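You operate a simulated robot arm through the tools that you are given. There is no shell and no other tool. Be economical: measure what you need, move in short steps, check, and stop when the job is done.

Carry out the task below with a simulated two-armed robot. There is one attempt and no reset: what you move stays moved.

## Task
Wipe up the spill on the top of the wash table with the blue dish cloth and put it back.

Only the result counts: the job must be done as asked and must still hold three seconds after the hand-in. Knocking over, shifting, dropping, spilling or breaking anything else fails it. Flat cloth is picked up by pressing the open fingertips on it (5 to 10 N) and closing them slowly along it; thin cloth reads only 2 to 8 mm in the jaws.

## Robot
Two 7-joint arms with two-finger parallel grippers on one trunk, on a base that drives. Base frame: it is fixed to the floor where the robot stands at the start and does not move with it; the origin is under the middle of the robot, x ahead of it, y to its left, z up. Lengths are in mm, angles in degrees, forces in N, time in s.
The left shoulder is at the start at [50, 177, 1154], the right one opposite. Places, roughly: blue dish cloth [500, 0, 800]. Payload 3.43 kg a hand.
The tool frame of a hand sits at the grasp point between the pads (the TCP): z along the fingers, y along the line on which they close. The tips reach 34 mm beyond it. Largest opening 128 mm; finger width 24, thickness 12; the body of the gripper, 48 by 130 mm, starts 96 mm behind the TCP.
Orientation is that of the tool frame in the base frame, as a unit quaternion [x, y, z, w]. With the fingers straight down and closing along the base's y, the tool's x points along the base's -x, its y along +y and its z along -z.

## Interface
- The arms move only by the tool jog_arm. It takes "left_targets", "right_targets" or both (then of equal length, played together; a hand with none holds still); each is a list of rows, each a list of 3 entries, a list of its own where there are three numbers: the turn, a rotation vector about the tool's x, y, z in degrees, then the shift along the tool's x, y, z in m, then the opening, from 0 (shut) to 1 (fully open). In form: [[[rx, ry, rz], [x, y, z], jaw], ...]. A call has 1 to 10 rows; each row shifts and turns the commanded pose from where the row before left it, along the tool's axes as they then stand. A row lasts 0.2 s, in which the tool goes at most 50 mm and 8.6 degrees; a call with a longer step from one row to the next is refused whole, and so is a gripper value outside its range. A pose out of reach is approached as far as the arm can. The call stops where the force on the tool passes 40 N (or 10 N more than at its start, if that is more) or the arm is blocked; 0.2 s more then pass. The fingers move at their own pace (about 108 mm/s each) and stop on an object; they squeeze with about 27 N. The grip force told is the motor's: it shows also when the fingers shut on nothing. Time passes only in rows, and 0.2 s behind the last, so rows that do not move let the fingers close. The reply holds the time, the measured pose of the TCP, the force on the tool along the base axes, the opening and the grip force, in the units named above and with some noise, with the torque about the TCP (base axes, N m) and any sound that the robot's microphone picked up, and new pictures: "show" is both (left out), scene, wrist or none (wrist: the cameras of the hands that moved).
- Cameras (640 x 400 px; columns grow to the right, rows downward): "scene" is now at [138.7, -39.7, 1315.3]; the picture's right is [-0.30, -0.95, 0.00], its down [-0.64, 0.20, -0.74] and it looks along [0.71, -0.22, -0.67] (base axes); focal length 248 px, centre (320, 200). "left" rides on the left gripper at [76, 11, -160] in its tool frame; the picture's right is [-0.15, 0.99, 0.00], its down [-0.88, -0.13, -0.46] and it looks along [-0.45, -0.07, 0.89] (tool axes); focal length 234 px, centre (320, 200). "right" rides on the right gripper at [76, -11, -160] in its tool frame; the picture's right is [0.15, 0.99, 0.00], its down [-0.88, 0.13, -0.46] and it looks along [-0.45, 0.07, 0.89] (tool axes); focal length 234 px, centre (320, 200). There is no depth. A picture from a camera that has moved, and an enlarged one, comes with that camera's place and axes in the base frame and with its lens. The place of the scene camera against the robot may be out by one fixed shift of up to 25 mm in any direction.
- move_column(by): slides the trunk up (or, below 0, down) by that many mm; the arms and the scene camera ride with it, the base frame stays. It gives what a move gives, with no picture.
- drive_base(legs): drives the robot by 1 to 6 legs, each [ahead, turn to the left] in mm and degrees, along the robot's own axes; the way and the turn of a leg run together, so that a leg with both is an arc; at most 1500 mm and 180 degrees a leg. The arms and the cameras ride along, it lands a little off, and it stops where it bumps. It gives what a move gives, and a new picture of the scene camera.
- head_to(pan, tilt): turns the head with the scene camera to pan (to the left, within 80 degrees either way) and tilt (down, from -29 to 69), counted from straight ahead of the robot. It gives what a move gives, and a new picture of the scene camera.
- inspect(camera, box): a new picture of the part [left, top, right, bottom] of that camera's present view, enlarged. It takes no simulated time.
- hand_in(): hands the job in; it is judged then, once.

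Work in short steps. Places have to be worked out from the pictures, the camera data and where the tool is seen: move nearer, look again, correct. Check each grasp and each placing, and mend what went wrong. You have 120 turns and 260 pictures in all, those below and enlarged ones among them. Open the grippers and draw the arms clear of the work before you hand the job in, unless the task says otherwise; then end with one line.

The tools are called after "Emit:" as a command line: name --argument value ..., lists and objects as JSON in quotes. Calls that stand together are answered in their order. jog_arm: Moves the arms, as the interface text tells. Its arguments: {"type":"object","properties":{"left_targets":{"type":"array"},"right_targets":{"type":"array"},"show":{"type":"string","enum":["both","scene","wrist","none"]}},"required":[]} The other tools are called the same way: move_column (by) slides the trunk up or down; drive_base (legs) drives the base; head_to (pan, tilt) turns the head that bears the scene camera; inspect (camera, box) takes an enlarged picture of a part of a camera's view; hand_in () hands the job in.

At the start:

```text
time_s: 0.0
left_position: [464.6, 33.1, 1090.6]
left_orientation: [-0.001, 1.0, 0.0, 0.0]
left_force: [-0.2, -0.1, 0.7]
left_moment: [-0.02, 0.0, 0.0]
left_width: 128.1
left_gripper_force: 0.1
right_position: [480.5, -397.5, 1090.7]
right_orientation: [0.0, 1.0, 0.0, 0.0]
right_force: [0.0, -0.5, -0.9]
right_moment: [-0.03, 0.0, 0.04]
right_width: 127.7
right_gripper_force: 0.1
trunk travel left (down, up): [-325.0, 76.0]
robot x, y, heading: [-1.5, -1.4, -0.2]
head pan, tilt: [-17.5, 42.1]
```

scene: 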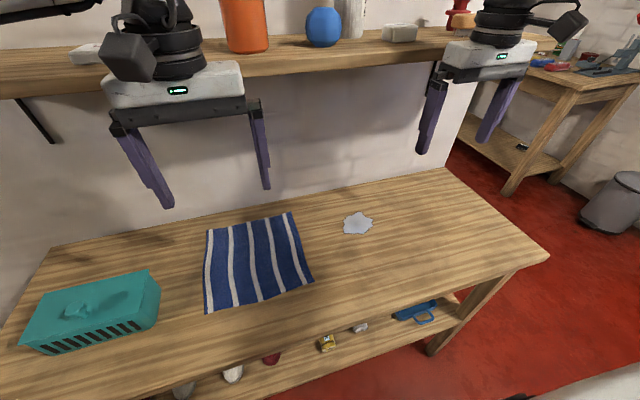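
right: 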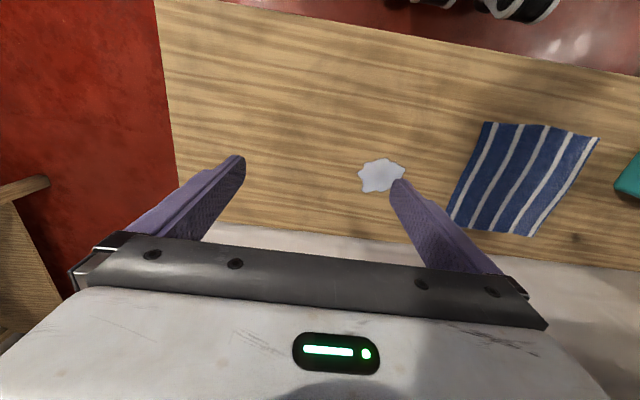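
left: 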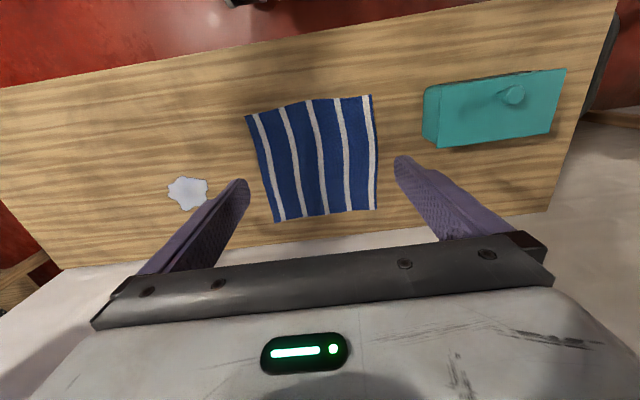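

The scene and left cameras put the spill near [580, -300] and the cloth at about 255 mm square, centred near [560, 10]. The right camera seems about 55 mm off in y, so I check the views more closely.

Emit:
inspect --camera "scene" --box '[340, 0, 640, 190]'

Emit:
inspect --camera "right" --box '[180, 60, 640, 280]'

Emit:
inspect --camera "scene" --box '[170, 170, 410, 330]'

```text
2.11 times, centred on (490, 95) of scene
camera zoom: at [138.7, -39.7, 1315.3], right [-0.3, -0.95, 0.0], down [-0.64, 0.2, -0.74], along [0.71, -0.22, -0.67], focal length 522 px, centre (-38, 421)
```

zoom: 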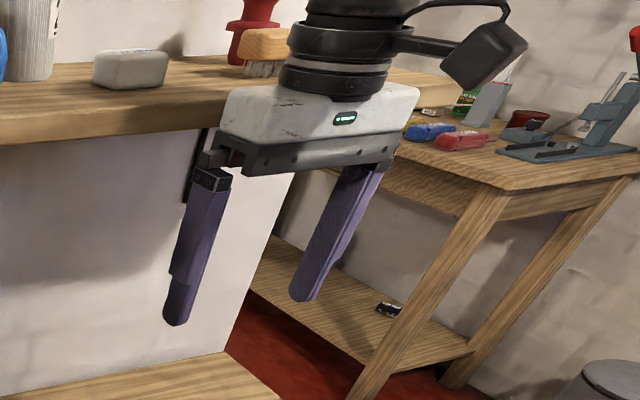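

```text
1.39 times, centred on (410, 170) of right
camera zoom: at [406.1, -409.6, 1249.3], right [-0.15, 0.99, 0.0], down [0.88, 0.13, 0.46], along [0.45, 0.07, -0.89], focal length 326 px, centre (195, 242)
```

zoom: 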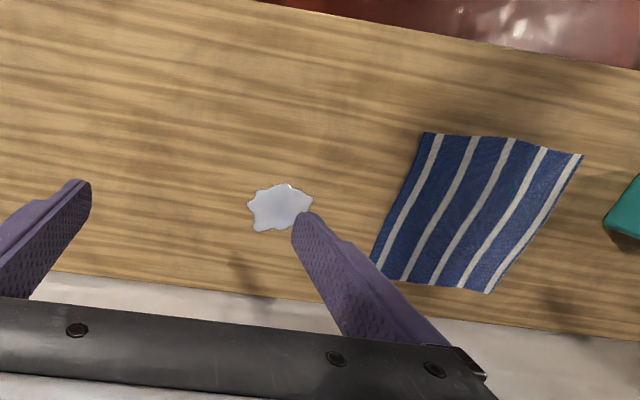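

```text
2.50 times, centred on (290, 250) of scene
camera zoom: at [138.7, -39.7, 1315.3], right [-0.3, -0.95, 0.0], down [-0.64, 0.2, -0.74], along [0.71, -0.22, -0.67], focal length 620 px, centre (395, 75)
```

zoom: 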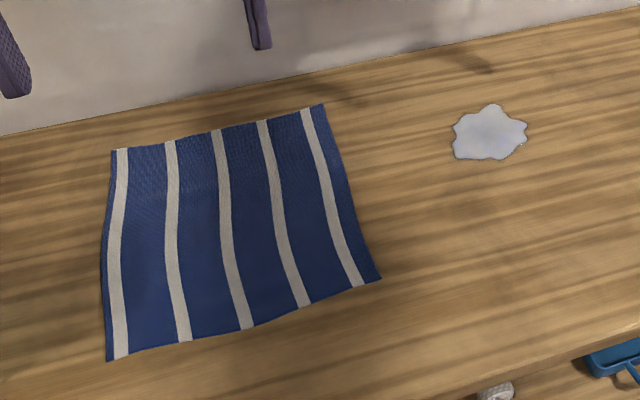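

The right hand's reported y doesn't match how the scene camera sees it. I lower both hands to about z = 890 over free table and cloth, so I can compare them at close range.

Emit:
jog_arm --left_targets '[[[0, 0, 0], [-0.01, 0.01, 0.04], 0.5], [[0, 0, 0], [-0.01, 0.01, 0.04], 0.4], [[0, 0, 0], [-0.01, 0.01, 0.04], 0.3], [[0, 0, 0], [-0.01, 0.01, 0.04], 0.3], [[0, 0, 0], [-0.01, 0.01, 0.04], 0.3]]' --right_targets '[[[0, 0, 0], [-0.01, 0, 0.04], 0.5], [[0, 0, 0], [-0.01, 0, 0.04], 0.4], [[0, 0, 0], [-0.01, 0, 0.04], 0.3], [[0, 0, 0], [-0.01, 0, 0.04], 0.3], [[0, 0, 0], [-0.01, 0, 0.04], 0.3]]'

```text
time_s: 1.2
left_position: [513.4, 81.7, 891.1]
left_orientation: [-0.001, 1.0, 0.0, 0.004]
left_force: [-1.2, 0.3, 0.9]
left_moment: [0.05, -0.11, 0.01]
left_width: 38.4
left_gripper_force: 0.1
right_position: [528.6, -398.7, 889.4]
right_orientation: [0.001, 1.0, -0.001, 0.001]
right_force: [-1.6, -0.3, 1.3]
right_moment: [-0.03, -0.1, 0.0]
right_width: 38.6
right_gripper_force: 0.0
trunk travel left (down, up): [-325.0, 76.0]
robot x, y, heading: [2.9, -0.0, 0.0]
head pan, tilt: [-17.5, 42.1]
camera scene: at [135.3, -38.8, 1315.7], right [-0.3, -0.95, 0.0], down [-0.64, 0.2, -0.75], along [0.71, -0.22, -0.67], focal length 248 px, centre (320, 200)
camera right: at [453.4, -408.1, 1049.0], right [-0.15, 0.99, 0.0], down [0.88, 0.13, 0.46], along [0.45, 0.06, -0.89], focal length 234 px, centre (320, 200)
camera left: at [435.9, 93.5, 1050.8], right [0.15, 0.99, 0.0], down [0.88, -0.13, 0.46], along [0.46, -0.07, -0.89], focal length 234 px, centre (320, 200)
```

scene: 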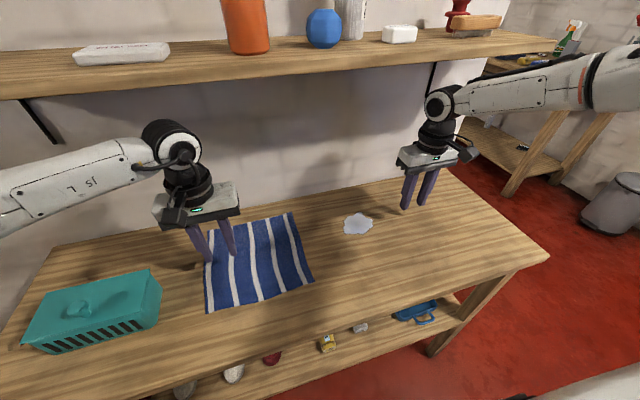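
right: 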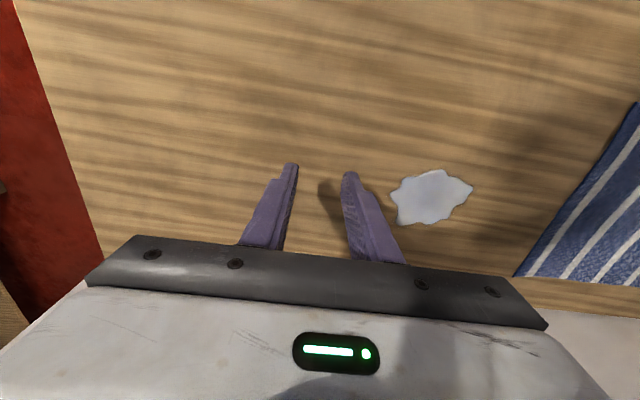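
left: 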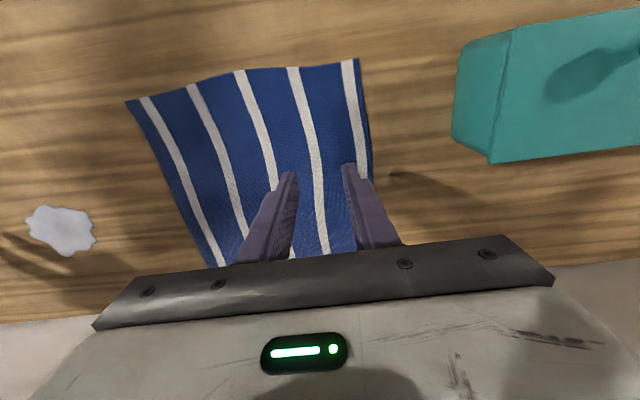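

Triangulating the spill from both wrist cameras puts the surface at z ≈ 800, not 751. That gives the spill at [556, -260] and the cloth at x 425–655, y -97 to 133. I plan to hold the cloth at both side edges, so I move the hands above those points.

Emit:
jog_arm --left_targets '[[[0, 0, 0], [-0.013, 0.008, 0], 0.25], [[0, 0, 0], [-0.013, 0.008, 0], 0.25], [[0, 0, 0], [0, 0, 0], 0.25], [[0, 0, 0], [0, 0, 0], 0.25], [[0, 0, 0], [0, 0, 0], 0.25], [[0, 0, 0], [0, 0, 0], 0.25], [[0, 0, 0], [0, 0, 0], 0.25], [[0, 0, 0], [0, 0, 0], 0.25], [[0, 0, 0], [0, 0, 0], 0.25]]' --right_targets '[[[0, 0, 0], [-0.001, 0.037, 0], 0.25], [[0, 0, 0], [-0.001, 0.037, 0], 0.25], [[0, 0, 0], [-0.001, 0.037, 0], 0.25], [[0, 0, 0], [-0.001, 0.037, 0], 0.25], [[0, 0, 0], [-0.001, 0.037, 0], 0.25], [[0, 0, 0], [-0.001, 0.037, 0], 0.25], [[0, 0, 0], [-0.001, 0.037, 0], 0.25], [[0, 0, 0], [-0.001, 0.037, 0], 0.25], [[0, 0, 0], [-0.001, 0.037, 0], 0.25]]'

Emit:
inspect --camera "scene" --box '[140, 140, 380, 300]'

```text
time_s: 3.2
left_position: [541.2, 100.0, 890.2]
left_orientation: [-0.001, 1.0, 0.0, 0.0]
left_force: [-0.3, -0.2, 0.1]
left_moment: [0.01, 0.04, 0.01]
left_width: 32.0
left_gripper_force: 0.0
right_position: [461.6, -154.6, 932.9]
right_orientation: [0.001, 1.0, 0.0, 0.001]
right_force: [0.3, -0.2, 0.4]
right_moment: [0.01, -0.03, 0.01]
right_width: 31.8
right_gripper_force: 0.0
right hand out of reach, approached as far as the arm can: row 5, 6, 7, 8, 9
trunk travel left (down, up): [-325.0, 76.0]
robot x, y, heading: [1.7, -0.7, 0.1]
head pan, tilt: [-17.5, 42.1]
camera scene: at [138.5, -39.6, 1315.3], right [-0.3, -0.95, 0.0], down [-0.64, 0.2, -0.74], along [0.71, -0.22, -0.67], focal length 248 px, centre (320, 200)
camera right: at [384.4, -167.1, 1092.0], right [-0.15, 0.99, 0.0], down [0.88, 0.13, 0.46], along [0.45, 0.07, -0.89], focal length 234 px, centre (320, 200)
camera left: at [464.9, 110.1, 1049.8], right [0.15, 0.99, 0.0], down [0.88, -0.13, 0.46], along [0.45, -0.07, -0.89], focal length 234 px, centre (320, 200)
```

scene: 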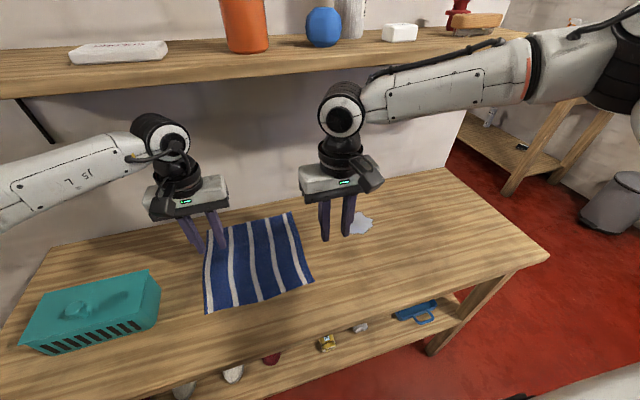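
right: 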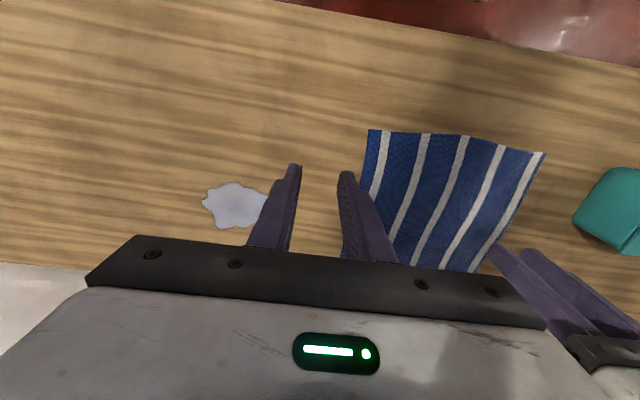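
left: 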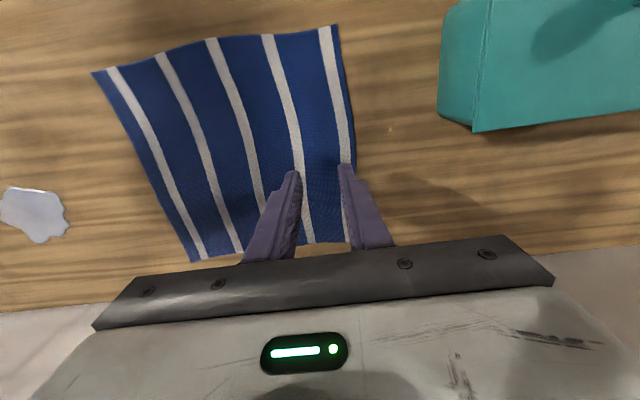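

```text
2.50 times, centred on (260, 220) of scene
camera zoom: at [138.5, -39.6, 1315.3], right [-0.3, -0.95, 0.0], down [-0.64, 0.2, -0.74], along [0.71, -0.22, -0.67], focal length 620 px, centre (470, 150)
```

zoom: 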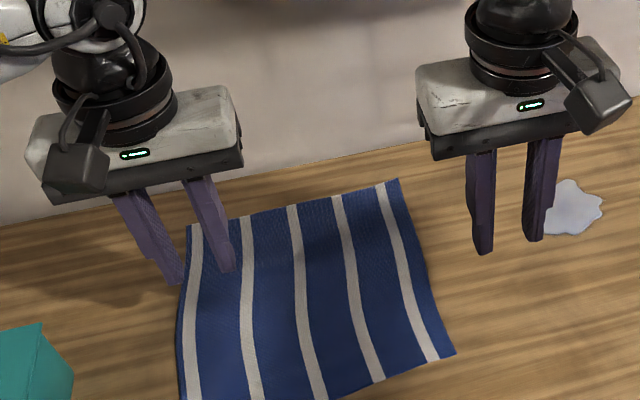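

The right arm can't reach the cloth from this heading; it stopped at [461, -154]. I'll pull both hands back and up, then turn the base left so that the cloth and the spill both lie on the right arm's side.

Emit:
jog_arm --left_targets '[[[0, 0, 0], [0.035, 0.02, -0.03], 0.25], [[0, 0, 0], [0.035, 0.02, -0.03], 0.25], [[0, 0, 0], [0.035, 0.02, -0.03], 0.25], [[0, 0, 0], [0.035, 0.02, -0.03], 0.25], [[0, 0, 0], [0.035, 0.02, -0.03], 0.25]]' --right_targets '[[[0, 0, 0], [0.025, -0.035, -0.02], 0.25], [[0, 0, 0], [0.025, -0.035, -0.02], 0.25], [[0, 0, 0], [0.025, -0.035, -0.02], 0.25], [[0, 0, 0], [0.025, -0.035, -0.02], 0.25], [[0, 0, 0], [0.025, -0.035, -0.02], 0.25]]' --show "none"

```text
refused: row 1 steps farther than a row can; nothing moved
```

The left step came out slightly over 50 mm, so I shorten it.

Emit:
jog_arm --left_targets '[[[0, 0, 0], [0.03, 0.02, -0.025], 0.25], [[0, 0, 0], [0.03, 0.02, -0.025], 0.25], [[0, 0, 0], [0.03, 0.02, -0.025], 0.25], [[0, 0, 0], [0.03, 0.02, -0.025], 0.25], [[0, 0, 0], [0.03, 0.02, -0.025], 0.25]]' --right_targets '[[[0, 0, 0], [0.025, -0.03, -0.02], 0.25], [[0, 0, 0], [0.025, -0.03, -0.02], 0.25], [[0, 0, 0], [0.025, -0.03, -0.02], 0.25], [[0, 0, 0], [0.025, -0.03, -0.02], 0.25], [[0, 0, 0], [0.025, -0.03, -0.02], 0.25]]' --show "none"

```text
time_s: 4.4
left_position: [392.6, 198.7, 1014.9]
left_orientation: [-0.001, 1.0, 0.001, 0.001]
left_force: [-0.6, -0.1, 0.0]
left_moment: [-0.03, -0.04, 0.0]
left_width: 31.8
left_gripper_force: 0.1
right_position: [333.8, -303.8, 1032.0]
right_orientation: [0.0, 1.0, 0.0, 0.0]
right_force: [-0.7, 0.5, -0.1]
right_moment: [0.0, -0.04, 0.0]
right_width: 32.0
right_gripper_force: 0.0
trunk travel left (down, up): [-325.0, 76.0]
robot x, y, heading: [0.1, -1.5, 0.2]
head pan, tilt: [-17.5, 42.1]
```

Both hands are clear, so I turn the base 35° left in two legs.

Emit:
drive_base --legs '[[0, 18], [0, 17]]'

Emit:
head_to --pan -45 --tilt 45

```text
time_s: 6.8
left_position: [209.4, 388.3, 1013.6]
left_orientation: [-0.3, 0.954, 0.0, 0.0]
left_force: [-0.4, -0.8, 0.8]
left_moment: [0.0, -0.01, 0.01]
left_width: 31.7
left_gripper_force: 0.0
right_position: [449.4, -57.6, 1031.6]
right_orientation: [-0.298, 0.955, 0.0, 0.0]
right_force: [1.1, -0.2, 0.3]
right_moment: [0.01, 0.02, -0.01]
right_width: 32.2
right_gripper_force: 0.0
trunk travel left (down, up): [-325.0, 76.0]
robot x, y, heading: [0.5, -0.9, 34.8]
head pan, tilt: [-17.5, 42.1]
camera scene: at [126.1, 50.5, 1315.3], right [0.3, -0.96, 0.0], down [-0.64, -0.2, -0.74], along [0.71, 0.22, -0.67], focal length 248 px, centre (320, 200)
```

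scene: 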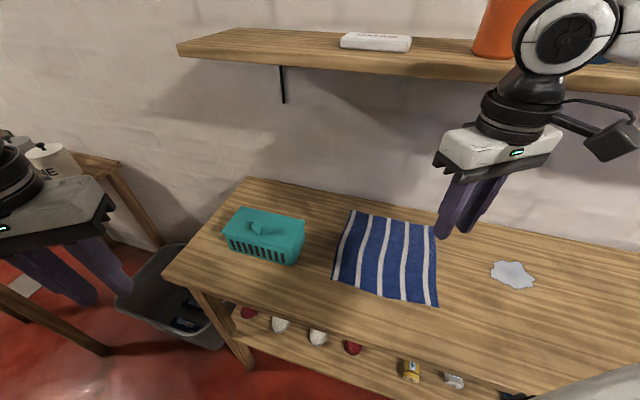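

```text
time_s: 7.7
left_position: [210.2, 387.6, 1013.5]
left_orientation: [-0.299, 0.954, 0.0, 0.001]
left_force: [-0.8, 0.6, -0.8]
left_moment: [-0.01, 0.01, 0.0]
left_width: 31.9
left_gripper_force: 0.0
right_position: [449.6, -58.2, 1032.2]
right_orientation: [-0.298, 0.954, 0.0, -0.001]
right_force: [-0.4, -0.6, 0.5]
right_moment: [0.01, -0.02, -0.02]
right_width: 31.9
right_gripper_force: 0.1
trunk travel left (down, up): [-325.0, 76.0]
robot x, y, heading: [-0.3, -3.4, 34.9]
head pan, tilt: [-45.0, 45.0]
camera scene: at [126.5, 11.0, 1311.1], right [-0.18, -0.98, 0.0], down [-0.7, 0.13, -0.71], along [0.7, -0.13, -0.71], focal length 248 px, centre (320, 200)
```

scene: 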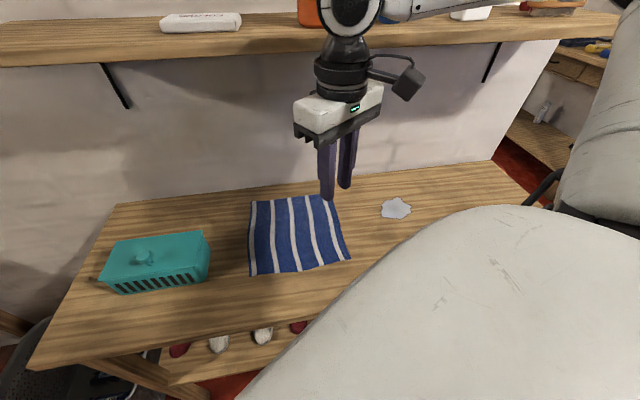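

The cloth and spill are both on the right arm's side now. I move the right hand over the middle of the cloth's right edge and look again.

Emit:
jog_arm --right_targets '[[[0, 0, 0], [-0.0186, -0.015, 0.033], 0.25], [[0, 0, 0], [-0.0186, -0.015, 0.033], 0.25], [[0, 0, 0], [-0.0186, -0.015, 0.033], 0.25], [[0, 0, 0], [-0.0186, -0.015, 0.033], 0.25]]'

Emit:
inspect --camera "scene" --box '[220, 120, 460, 290]'

```text
time_s: 8.7
left_position: [199.6, 384.4, 1017.7]
left_orientation: [-0.299, 0.954, -0.001, 0.006]
left_force: [-0.6, 0.1, 0.7]
left_moment: [-0.03, -0.02, -0.03]
left_width: 32.1
left_gripper_force: 0.1
right_position: [533.5, -67.0, 902.8]
right_orientation: [-0.302, 0.953, -0.002, 0.002]
right_force: [0.1, -0.7, -0.3]
right_moment: [-0.03, -0.04, -0.02]
right_width: 32.1
right_gripper_force: 0.0
trunk travel left (down, up): [-325.0, 76.0]
robot x, y, heading: [-4.9, -1.2, 34.7]
head pan, tilt: [-45.0, 45.0]
camera scene: at [113.9, 8.9, 1312.5], right [-0.18, -0.98, 0.0], down [-0.69, 0.13, -0.71], along [0.7, -0.13, -0.7], focal length 248 px, centre (320, 200)
camera right: at [477.3, -121.3, 1062.4], right [-0.69, 0.72, 0.0], down [0.64, 0.61, 0.46], along [0.33, 0.31, -0.89], focal length 234 px, centre (320, 200)
```

scene: 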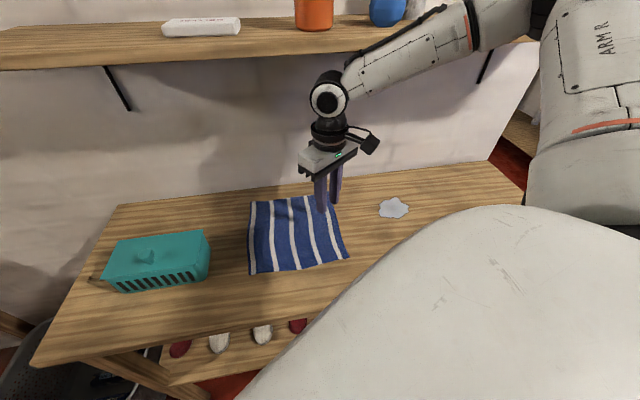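
right: 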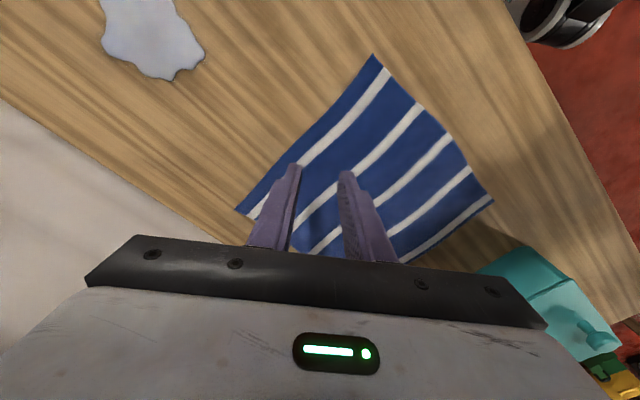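

```text
2.35 times, centred on (340, 205) of scene
camera zoom: at [113.9, 8.9, 1312.5], right [-0.18, -0.98, 0.0], down [-0.69, 0.13, -0.71], along [0.7, -0.13, -0.7], focal length 584 px, centre (273, 188)
```

zoom: 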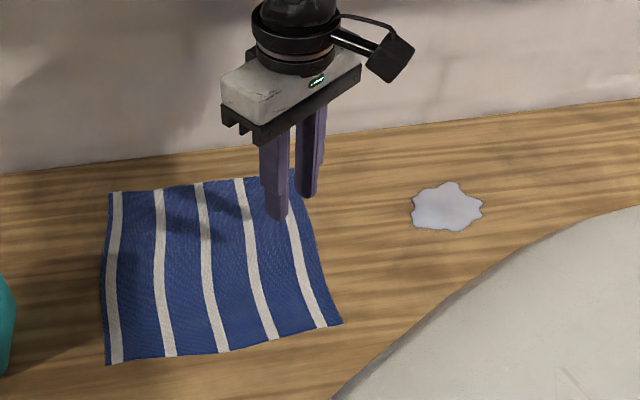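

The cloth's right edge is at y ≈ -100, and the tips at [533, -67] sit just inside it. I lower in decreasing steps until I feel contact.

Emit:
jog_arm --right_targets '[[[0, 0, 0], [0, 0, 0.03], 0.25], [[0, 0, 0], [0, 0, 0.022], 0.25], [[0, 0, 0], [0, 0, 0.004], 0.25], [[0, 0, 0], [0, 0, 0], 0.25]]' --show "wrist"

```text
time_s: 9.7
left_position: [209.8, 387.0, 1013.2]
left_orientation: [-0.299, 0.954, 0.001, 0.0]
left_force: [-0.5, -0.1, 0.1]
left_moment: [-0.01, 0.01, 0.02]
left_width: 31.8
left_gripper_force: 0.0
right_position: [545.9, -66.7, 842.5]
right_orientation: [-0.298, 0.955, 0.0, 0.0]
right_force: [0.0, -0.4, 0.2]
right_moment: [-0.01, -0.02, 0.0]
right_width: 31.7
right_gripper_force: 0.1
trunk travel left (down, up): [-325.0, 76.0]
robot x, y, heading: [1.9, 3.2, 34.9]
head pan, tilt: [-45.0, 45.0]
camera right: at [490.9, -118.3, 1002.4], right [-0.68, 0.73, 0.0], down [0.65, 0.61, 0.46], along [0.33, 0.31, -0.89], focal length 234 px, centre (320, 200)
```

right: 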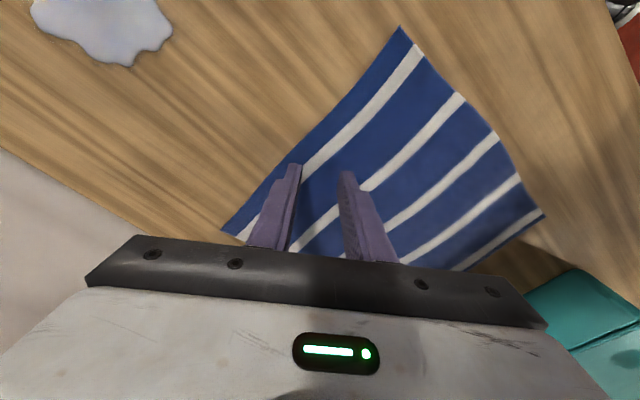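

There's no contact yet at z = 842, so I step down 3 mm at a time.

Emit:
jog_arm --right_targets '[[[0, 0, 0], [0, 0, 0.003], 0.25], [[0, 0, 0], [0, 0, 0.002], 0.25], [[0, 0, 0], [0, 0, 0.002], 0.25], [[0, 0, 0], [0, 0, 0], 0.25]]' --show "none"

```text
time_s: 10.7
left_position: [210.9, 387.4, 1013.1]
left_orientation: [-0.3, 0.954, 0.0, 0.0]
left_force: [0.2, -0.1, 0.7]
left_moment: [-0.03, -0.01, -0.01]
left_width: 32.1
left_gripper_force: 0.1
right_position: [545.4, -64.8, 837.4]
right_orientation: [-0.299, 0.954, -0.001, 0.0]
right_force: [-0.3, 0.6, -0.6]
right_moment: [0.06, 0.0, 0.0]
right_width: 32.0
right_gripper_force: 0.1
trunk travel left (down, up): [-325.0, 76.0]
robot x, y, heading: [-0.3, -1.2, 34.7]
head pan, tilt: [-45.0, 45.0]
```

Still no contact, so I keep going down slowly.

Emit:
jog_arm --right_targets '[[[0, 0, 0], [0, 0, 0.002], 0.25], [[0, 0, 0], [0, 0, 0.002], 0.25], [[0, 0, 0], [0, 0, 0], 0.25]]' --show "none"

```text
time_s: 11.5
left_position: [207.7, 387.3, 1014.7]
left_orientation: [-0.299, 0.954, 0.0, 0.002]
left_force: [-0.4, -0.3, 0.8]
left_moment: [-0.02, 0.01, 0.02]
left_width: 32.0
left_gripper_force: 0.0
right_position: [546.1, -66.1, 833.8]
right_orientation: [-0.298, 0.955, 0.0, 0.004]
right_force: [-0.5, -6.5, 25.4]
right_moment: [-0.38, 0.11, -0.01]
right_width: 32.0
right_gripper_force: 0.2
trunk travel left (down, up): [-325.0, 76.0]
robot x, y, heading: [-5.7, -1.3, 34.6]
head pan, tilt: [-45.0, 45.0]
```

Contact came at z ≈ 834, with 25 N on the tool. I back off about 1 mm, toward 8 N, and check.

Emit:
jog_arm --right_targets '[[[0, 0, 0], [0, 0, -0.0012], 0.25], [[0, 0, 0], [0, 0, 0], 0.25]]' --show "none"

```text
time_s: 12.1
left_position: [208.8, 386.9, 1015.3]
left_orientation: [-0.299, 0.954, 0.0, 0.001]
left_force: [0.0, -0.4, 0.1]
left_moment: [0.0, 0.02, -0.04]
left_width: 32.2
left_gripper_force: 0.2
right_position: [545.8, -66.2, 835.2]
right_orientation: [-0.297, 0.955, 0.0, 0.002]
right_force: [0.5, -3.7, 20.0]
right_moment: [-0.37, -0.07, 0.02]
right_width: 32.0
right_gripper_force: 0.1
trunk travel left (down, up): [-325.0, 76.0]
robot x, y, heading: [1.1, 1.5, 34.8]
head pan, tilt: [-45.0, 45.0]
```

It reads 20 N, so stiffness is about 4.5 N/mm. I back off another 2.4 mm, then close slowly.

Emit:
jog_arm --right_targets '[[[0, 0, 0], [0, 0, -0.0024], 0.25], [[0, 0, 0], [0, 0, 0], 0.25]]' --show "none"

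```text
time_s: 12.7
left_position: [209.1, 388.3, 1014.5]
left_orientation: [-0.299, 0.954, 0.0, 0.001]
left_force: [-0.5, -0.8, 0.7]
left_moment: [-0.02, 0.01, 0.04]
left_width: 32.0
left_gripper_force: 0.0
right_position: [544.5, -66.3, 835.6]
right_orientation: [-0.299, 0.954, 0.0, 0.0]
right_force: [0.8, 0.0, 3.7]
right_moment: [-0.04, -0.07, -0.02]
right_width: 32.0
right_gripper_force: 0.0
trunk travel left (down, up): [-325.0, 76.0]
robot x, y, heading: [3.6, -1.5, 34.7]
head pan, tilt: [-45.0, 45.0]
```

The force is 3.7 N. I press 0.6 mm deeper and close slowly.

Emit:
jog_arm --right_targets '[[[0, 0, 0], [0, 0, 0.0006], 0.24], [[0, 0, 0], [0, 0, 0], 0.21], [[0, 0, 0], [0, 0, 0], 0.18], [[0, 0, 0], [0, 0, 0], 0.15], [[0, 0, 0], [0, 0, 0], 0.12], [[0, 0, 0], [0, 0, 0], 0.09], [[0, 0, 0], [0, 0, 0], 0.06], [[0, 0, 0], [0, 0, 0], 0.03], [[0, 0, 0], [0, 0, 0], 0], [[0, 0, 0], [0, 0, 0], 0]]'

Emit:
inspect --camera "right" --box '[220, 90, 460, 250]'

```text
time_s: 14.9
left_position: [210.2, 387.6, 1013.1]
left_orientation: [-0.299, 0.954, 0.0, 0.001]
left_force: [-0.7, -0.9, 0.3]
left_moment: [0.02, 0.0, -0.01]
left_width: 32.0
left_gripper_force: 0.1
right_position: [546.0, -64.8, 837.4]
right_orientation: [-0.299, 0.954, 0.0, 0.001]
right_force: [-0.7, 0.2, 0.1]
right_moment: [0.0, 0.0, -0.02]
right_width: 0.0
right_gripper_force: 26.8
trunk travel left (down, up): [-325.0, 76.0]
robot x, y, heading: [-4.7, 0.3, 34.5]
head pan, tilt: [-45.0, 45.0]
camera scene: at [126.5, 10.9, 1311.1], right [-0.18, -0.98, 0.0], down [-0.7, 0.13, -0.71], along [0.7, -0.13, -0.71], focal length 248 px, centre (320, 200)
camera right: at [490.2, -117.4, 995.3], right [-0.68, 0.73, 0.0], down [0.65, 0.61, 0.46], along [0.33, 0.31, -0.89], focal length 234 px, centre (320, 200)
```

scene: 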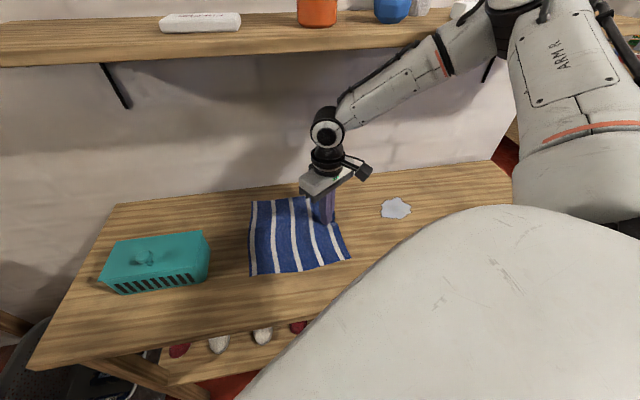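
right: 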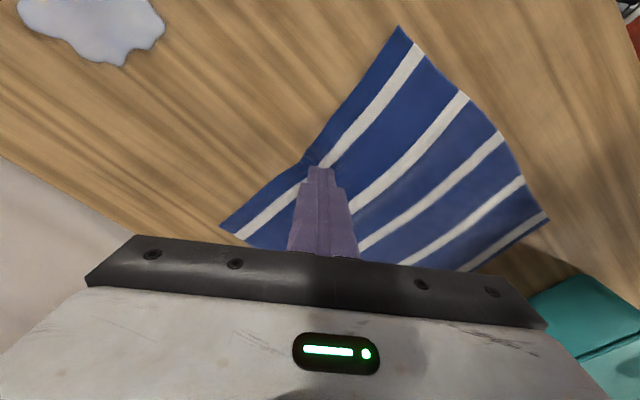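

```text
2.50 times, centred on (340, 170) of right
camera zoom: at [490.2, -117.4, 995.3], right [-0.68, 0.73, 0.0], down [0.65, 0.61, 0.46], along [0.33, 0.31, -0.89], focal length 585 px, centre (270, 275)
```

zoom: 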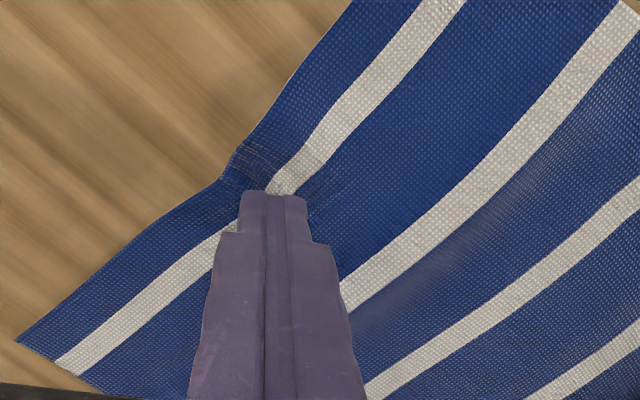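

The jaws read 0 mm: the cloth slipped out because the force faded while closing. I reopen in place, press to about 8 N, and close while following down.

Emit:
jog_arm --right_targets '[[[0, 0, 0], [0, 0, 0], 0.1], [[0, 0, 0], [0, 0, 0], 0.2], [[0, 0, 0], [0, 0, 0], 0.3], [[0, 0, 0], [0, 0, 0.0004], 0.3], [[0, 0, 0], [0, 0, 0], 0.3]]' --show "none"

```text
time_s: 16.1
left_position: [209.7, 388.0, 1015.2]
left_orientation: [-0.299, 0.954, 0.0, 0.0]
left_force: [1.1, -0.6, 0.5]
left_moment: [-0.02, 0.03, -0.02]
left_width: 31.7
left_gripper_force: 0.1
right_position: [545.5, -66.1, 835.3]
right_orientation: [-0.299, 0.954, 0.0, 0.001]
right_force: [0.4, -0.2, -1.0]
right_moment: [0.02, -0.02, 0.01]
right_width: 38.4
right_gripper_force: 0.1
trunk travel left (down, up): [-325.0, 76.0]
robot x, y, heading: [-1.5, 0.9, 34.8]
head pan, tilt: [-45.0, 45.0]
```

There's no contact at this height, so I press down a bit more.

Emit:
jog_arm --right_targets '[[[0, 0, 0], [0, 0, 0.0015], 0.3], [[0, 0, 0], [0, 0, 0], 0.3]]' --show "none"

```text
time_s: 16.7
left_position: [209.8, 388.1, 1013.9]
left_orientation: [-0.299, 0.954, 0.0, 0.001]
left_force: [0.3, -0.5, 0.4]
left_moment: [0.02, 0.01, 0.0]
left_width: 32.1
left_gripper_force: 0.1
right_position: [544.9, -65.1, 834.9]
right_orientation: [-0.298, 0.955, -0.001, 0.001]
right_force: [-0.5, -1.4, 9.7]
right_moment: [-0.25, -0.05, -0.01]
right_width: 38.6
right_gripper_force: 0.3
trunk travel left (down, up): [-325.0, 76.0]
robot x, y, heading: [-2.2, 1.5, 34.5]
head pan, tilt: [-45.0, 45.0]
```

It reads 9.7 N. I close slowly with a slight downward follow.

Emit:
jog_arm --right_targets '[[[0, 0, 0], [0, 0, 0], 0.27], [[0, 0, 0], [0, 0, 0], 0.24], [[0, 0, 0], [0, 0, 0.0002], 0.21], [[0, 0, 0], [0, 0, 0], 0.18], [[0, 0, 0], [0, 0, 0.0002], 0.15]]' --show "wrist"

```text
time_s: 17.9
left_position: [209.3, 387.3, 1014.9]
left_orientation: [-0.299, 0.954, 0.0, 0.001]
left_force: [-0.3, -0.4, 0.1]
left_moment: [-0.03, 0.03, 0.01]
left_width: 32.2
left_gripper_force: 0.0
right_position: [544.3, -64.7, 834.5]
right_orientation: [-0.298, 0.955, 0.0, 0.002]
right_force: [-1.0, 1.3, 20.0]
right_moment: [-0.19, 0.01, -0.01]
right_width: 17.6
right_gripper_force: 0.1
trunk travel left (down, up): [-325.0, 76.0]
robot x, y, heading: [-0.5, 0.2, 34.4]
head pan, tilt: [-45.0, 45.0]
camera right: at [488.8, -117.3, 994.3], right [-0.68, 0.73, 0.0], down [0.65, 0.61, 0.46], along [0.34, 0.31, -0.89], focal length 234 px, centre (320, 200)
```

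right: 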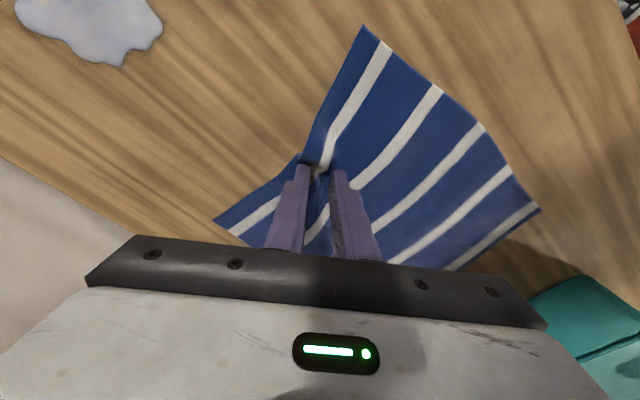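

The cloth is gathering between the fingers at 20 N. I ease off about 1 mm and finish closing.

Emit:
jog_arm --right_targets '[[[0, 0, 0], [0, 0, -0.001], 0.13], [[0, 0, 0], [0, 0, 0], 0.1], [[0, 0, 0], [0, 0, 0], 0.07], [[0, 0, 0], [0, 0, 0], 0.04], [[0, 0, 0], [0, 0, 0], 0.01], [[0, 0, 0], [0, 0, 0], 0], [[0, 0, 0], [0, 0, 0], 0]]' --show "wrist"

```text
time_s: 19.5
left_position: [209.2, 387.3, 1014.1]
left_orientation: [-0.299, 0.954, 0.0, 0.001]
left_force: [0.1, 0.1, 0.2]
left_moment: [0.0, 0.02, -0.01]
left_width: 31.8
left_gripper_force: 0.0
right_position: [544.5, -64.6, 835.4]
right_orientation: [-0.298, 0.955, 0.0, 0.001]
right_force: [0.9, -3.1, 15.3]
right_moment: [-0.19, 0.03, 0.01]
right_width: 1.8
right_gripper_force: 26.8
trunk travel left (down, up): [-325.0, 76.0]
robot x, y, heading: [0.5, -0.4, 34.8]
head pan, tilt: [-45.0, 45.0]
camera right: at [488.6, -117.5, 994.6], right [-0.68, 0.73, 0.0], down [0.65, 0.61, 0.46], along [0.33, 0.31, -0.89], focal length 234 px, centre (320, 200)
```

right: 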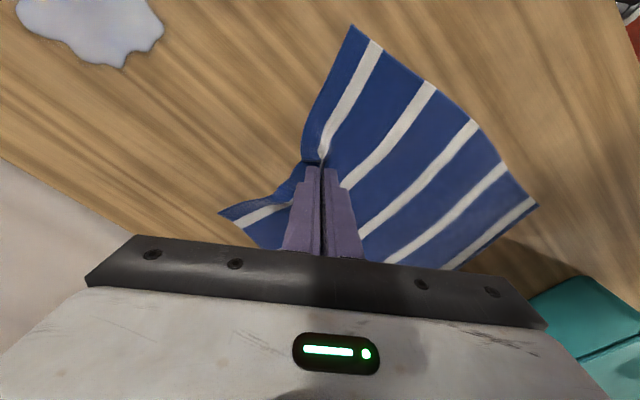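

The cloth is held at 1.8 mm. I lighten the press and drag it 125 mm toward the spill.

Emit:
jog_arm --right_targets '[[[0, 0, 0], [0, 0, -0.0025], 0], [[0, 0, 0], [0.0114, -0.0164, 0], 0], [[0, 0, 0], [0.0114, -0.0164, 0], 0], [[0, 0, 0], [0.0114, -0.0164, 0], 0], [[0, 0, 0], [0.0114, -0.0164, 0], 0], [[0, 0, 0], [0.0114, -0.0164, 0], 0], [[0, 0, 0], [0.0114, -0.0164, 0], 0], [[0, 0, 0], [0, 0, 0], 0]]'

```text
time_s: 21.3
left_position: [208.8, 387.9, 1013.7]
left_orientation: [-0.299, 0.954, 0.0, 0.001]
left_force: [0.0, -0.4, -0.4]
left_moment: [0.0, -0.01, 0.02]
left_width: 31.9
left_gripper_force: 0.1
right_position: [545.8, -183.7, 837.1]
right_orientation: [-0.299, 0.954, 0.001, 0.0]
right_force: [0.2, 0.0, 0.8]
right_moment: [0.01, 0.03, 0.01]
right_width: 1.7
right_gripper_force: 26.9
trunk travel left (down, up): [-325.0, 76.0]
robot x, y, heading: [-2.4, 3.3, 34.5]
head pan, tilt: [-45.0, 45.0]
camera scene: at [126.5, 11.1, 1311.1], right [-0.18, -0.98, 0.0], down [-0.7, 0.13, -0.71], along [0.7, -0.13, -0.71], focal length 248 px, centre (320, 200)
camera right: at [489.8, -237.2, 996.2], right [-0.68, 0.73, 0.0], down [0.65, 0.61, 0.46], along [0.33, 0.31, -0.89], focal length 234 px, centre (320, 200)
```

scene: 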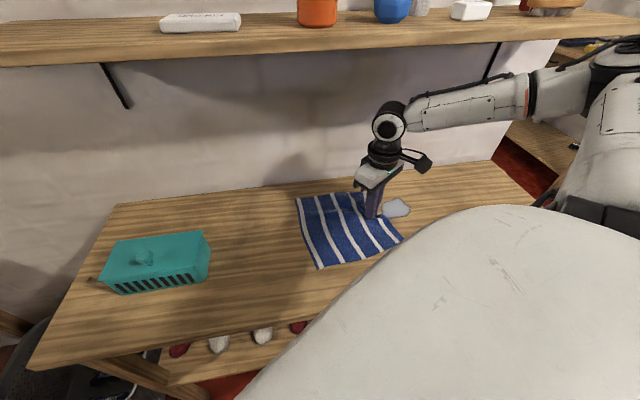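
right: 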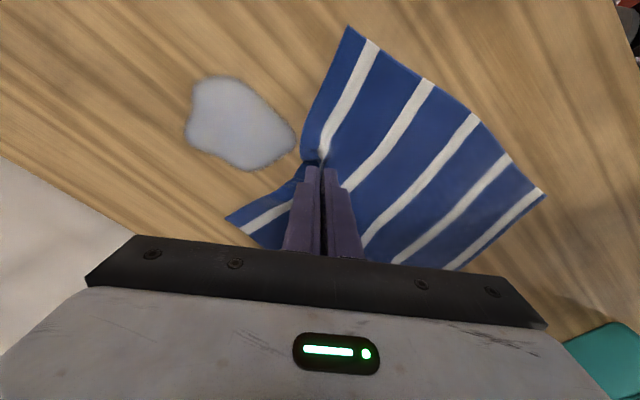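

It drags cleanly, and the spill is at about [556, -264]. I press lightly and wipe across it.

Emit:
jog_arm --right_targets '[[[0, 0, 0], [0, 0, 0.0022], 0], [[0, 0, 0], [0.0094, -0.0174, 0], 0], [[0, 0, 0], [0.0094, -0.0174, 0], 0], [[0, 0, 0], [0.0094, -0.0174, 0], 0], [[0, 0, 0], [0.0094, -0.0174, 0], 0], [[0, 0, 0], [0.0114, -0.0164, 0], 0], [[0, 0, 0], [0.0114, -0.0164, 0], 0], [[0, 0, 0], [0, 0, 0], 0]]'

```text
time_s: 23.1
left_position: [209.2, 388.9, 1014.1]
left_orientation: [-0.299, 0.954, -0.001, 0.001]
left_force: [0.2, 0.1, 0.6]
left_moment: [-0.02, 0.03, -0.01]
left_width: 32.1
left_gripper_force: 0.1
right_position: [553.6, -303.7, 836.0]
right_orientation: [-0.299, 0.954, -0.001, 0.001]
right_force: [1.3, 5.3, 10.3]
right_moment: [0.1, -0.05, 0.07]
right_width: 2.0
right_gripper_force: 26.8
trunk travel left (down, up): [-325.0, 76.0]
robot x, y, heading: [0.5, 2.1, 34.7]
head pan, tilt: [-45.0, 45.0]
camera scene: at [125.7, 11.9, 1311.2], right [-0.18, -0.98, 0.0], down [-0.7, 0.13, -0.71], along [0.7, -0.13, -0.71], focal length 248 px, centre (320, 200)
camera right: at [497.3, -356.1, 994.6], right [-0.68, 0.73, 0.0], down [0.65, 0.61, 0.46], along [0.33, 0.31, -0.89], focal length 234 px, centre (320, 200)
```

scene: 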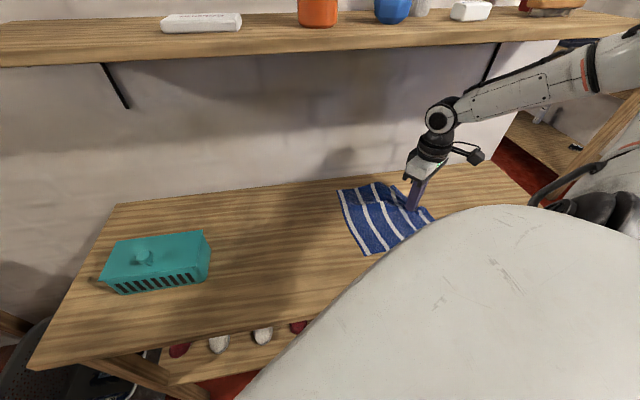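
right: 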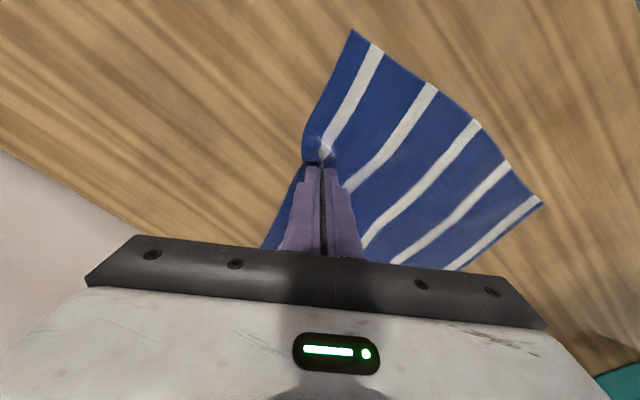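

The spill is under the cloth now. I make a small pressed rectangular wipe over it with the pinched part.

Emit:
jog_arm --right_targets '[[[0, 0, 0], [-0.0246, -0.0171, 0], 0], [[0, 0, 0], [-0.0171, 0.0246, 0], 0], [[0, 0, 0], [-0.0171, 0.0246, 0], 0], [[0, 0, 0], [0.0246, 0.0171, 0], 0], [[0, 0, 0], [0.0246, 0.0171, 0], 0], [[0, 0, 0], [0.0171, -0.0246, 0], 0], [[0, 0, 0], [0.0171, -0.0246, 0], 0], [[0, 0, 0], [-0.0246, -0.0171, 0], 0], [[0, 0, 0], [0, 0, 0], 0]]'

```text
time_s: 25.1
left_position: [209.1, 388.3, 1014.6]
left_orientation: [-0.299, 0.954, -0.001, 0.001]
left_force: [-0.6, 0.2, -0.1]
left_moment: [-0.03, 0.01, 0.03]
left_width: 32.1
left_gripper_force: 0.0
right_position: [552.7, -305.2, 834.9]
right_orientation: [-0.299, 0.954, -0.002, 0.0]
right_force: [-5.4, -1.9, 11.6]
right_moment: [-0.1, 0.19, 0.0]
right_width: 1.9
right_gripper_force: 27.1
trunk travel left (down, up): [-325.0, 76.0]
robot x, y, heading: [0.1, -1.9, 34.9]
head pan, tilt: [-45.0, 45.0]
camera scene: at [125.0, 11.1, 1311.2], right [-0.18, -0.98, 0.0], down [-0.69, 0.13, -0.71], along [0.7, -0.13, -0.71], focal length 248 px, centre (320, 200)
camera right: at [495.9, -357.0, 994.8], right [-0.68, 0.73, 0.0], down [0.65, 0.61, 0.45], along [0.33, 0.31, -0.89], focal length 234 px, centre (320, 200)
```

scene: 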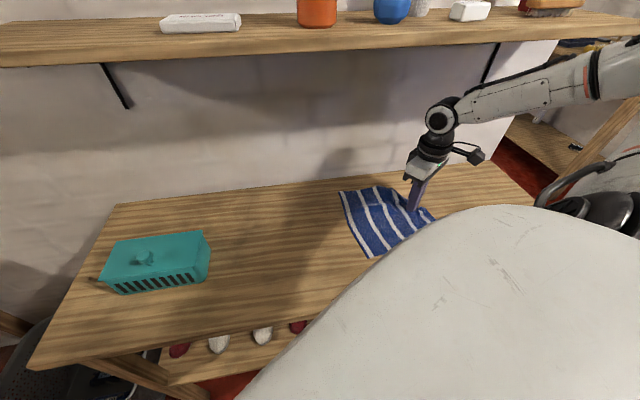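
right: 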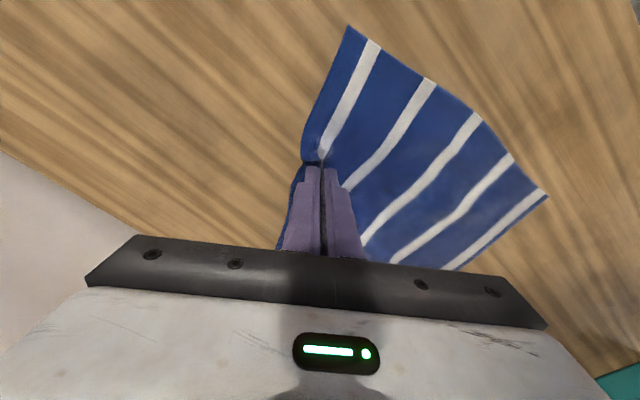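

I make another pressed pass along inner lines, so the whole spill area gets rubbed.

Emit:
jog_arm --right_targets '[[[0, 0, 0], [-0.0164, -0.0114, 0], 0], [[0, 0, 0], [-0.0154, 0.0222, 0], 0], [[0, 0, 0], [-0.0154, 0.0222, 0], 0], [[0, 0, 0], [-0.0154, 0.0222, 0], 0], [[0, 0, 0], [0.0328, 0.0228, 0], 0], [[0, 0, 0], [0.0154, -0.0222, 0], 0], [[0, 0, 0], [0.0154, -0.0222, 0], 0], [[0, 0, 0], [0.0154, -0.0222, 0], 0], [[0, 0, 0], [-0.0164, -0.0114, 0], 0], [[0, 0, 0], [0, 0, 0], 0]]' --show "wrist"

```text
time_s: 27.3
left_position: [209.3, 387.1, 1014.7]
left_orientation: [-0.299, 0.954, 0.001, 0.001]
left_force: [-0.1, -0.1, -0.1]
left_moment: [0.0, 0.0, 0.04]
left_width: 31.9
left_gripper_force: 0.0
right_position: [553.8, -303.8, 835.0]
right_orientation: [-0.299, 0.954, -0.001, -0.001]
right_force: [-2.4, -1.4, 4.5]
right_moment: [-0.04, 0.07, -0.01]
right_width: 2.2
right_gripper_force: 27.1
trunk travel left (down, up): [-325.0, 76.0]
robot x, y, heading: [3.9, -1.1, 34.7]
head pan, tilt: [-45.0, 45.0]
camera right: at [497.4, -355.9, 995.1], right [-0.68, 0.73, 0.0], down [0.65, 0.61, 0.45], along [0.33, 0.31, -0.89], focal length 234 px, centre (320, 200)
```

right: 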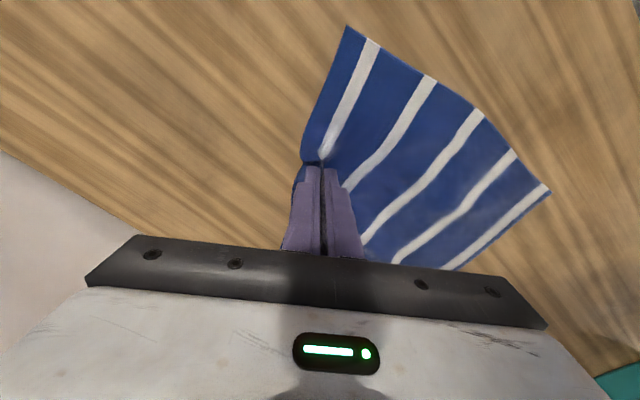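

I release by opening slowly, then lift clear and look at the cloth.

Emit:
jog_arm --right_targets '[[[0, 0, 0], [0, 0, -0.001], 0.06], [[0, 0, 0], [0, 0, 0], 0.14], [[0, 0, 0], [0, 0, 0], 0.22], [[0, 0, 0], [0, 0, -0.01], 0.25], [[0, 0, 0], [0, 0, -0.04], 0.25], [[0, 0, 0], [0, 0, -0.04], 0.25], [[0, 0, 0], [0, 0, -0.04], 0.25], [[0, 0, 0], [0, 0, 0], 0.25]]'

```text
time_s: 29.3
left_position: [211.1, 385.9, 1018.1]
left_orientation: [-0.3, 0.954, 0.001, 0.001]
left_force: [0.0, 0.6, 0.4]
left_moment: [0.03, -0.01, 0.0]
left_width: 32.1
left_gripper_force: 0.2
right_position: [514.6, -309.7, 921.9]
right_orientation: [-0.306, 0.949, 0.014, -0.076]
right_force: [0.7, -0.7, 0.7]
right_moment: [-0.02, 0.03, 0.02]
right_width: 31.8
right_gripper_force: 0.1
trunk travel left (down, up): [-325.0, 76.0]
robot x, y, heading: [-0.9, -2.8, 34.8]
head pan, tilt: [-45.0, 45.0]
stopped in row 8 (right hand): the arm was blocked; the commanded pose is now the measured one
camera scene: at [127.6, 10.5, 1314.0], right [-0.18, -0.98, 0.0], down [-0.7, 0.13, -0.71], along [0.69, -0.12, -0.71], focal length 248 px, centre (320, 200)
camera right: at [484.8, -359.2, 1087.9], right [-0.69, 0.72, 0.09], down [0.7, 0.63, 0.34], along [0.19, 0.3, -0.94], focal length 234 px, centre (320, 200)
```

scene: 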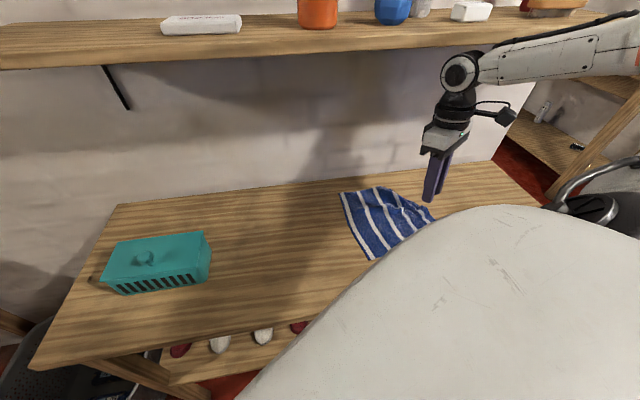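
right: 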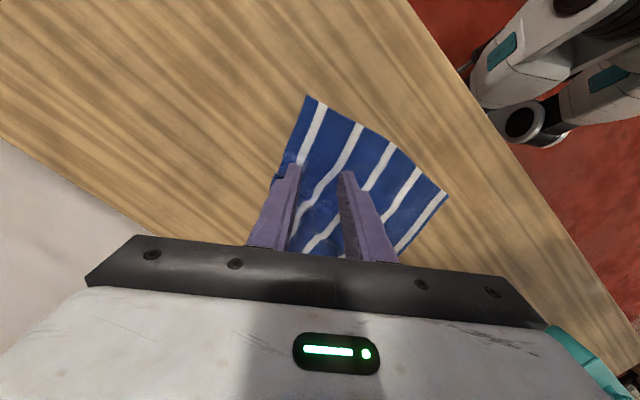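

The arm got blocked while lifting. I check whether it touches the shelf.

Emit:
inspect --camera "scene" --box '[380, 0, 640, 170]'

Emit:
head_to --pan -55 --tilt 15

```text
2.35 times, centred on (510, 85) of scene
camera zoom: at [127.6, 10.5, 1314.0], right [-0.18, -0.98, 0.0], down [-0.7, 0.13, -0.71], along [0.69, -0.12, -0.71], focal length 584 px, centre (-127, 471)
```

zoom: 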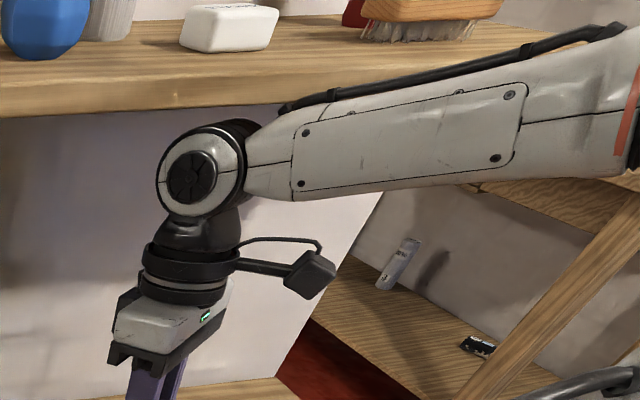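

```text
time_s: 30.2
left_position: [211.5, 387.2, 1012.9]
left_orientation: [-0.299, 0.954, 0.0, 0.0]
left_force: [-0.3, 0.0, -0.7]
left_moment: [0.0, -0.02, -0.05]
left_width: 32.0
left_gripper_force: 0.1
right_position: [517.0, -310.3, 920.5]
right_orientation: [-0.304, 0.95, 0.012, -0.072]
right_force: [0.6, -0.5, 0.6]
right_moment: [-0.01, -0.01, -0.02]
right_width: 31.9
right_gripper_force: 0.1
trunk travel left (down, up): [-325.0, 76.0]
robot x, y, heading: [-1.0, 2.3, 34.9]
head pan, tilt: [-55.0, 15.0]
camera scene: at [135.4, -6.2, 1357.5], right [-0.34, -0.94, 0.0], down [-0.25, 0.09, -0.97], along [0.91, -0.33, -0.26], focal length 248 px, centre (320, 200)
```

scene: 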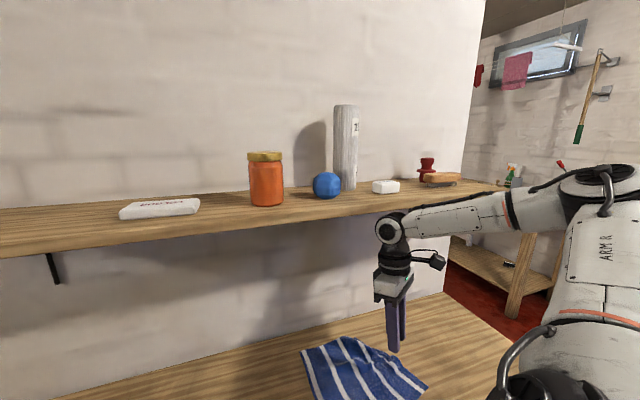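

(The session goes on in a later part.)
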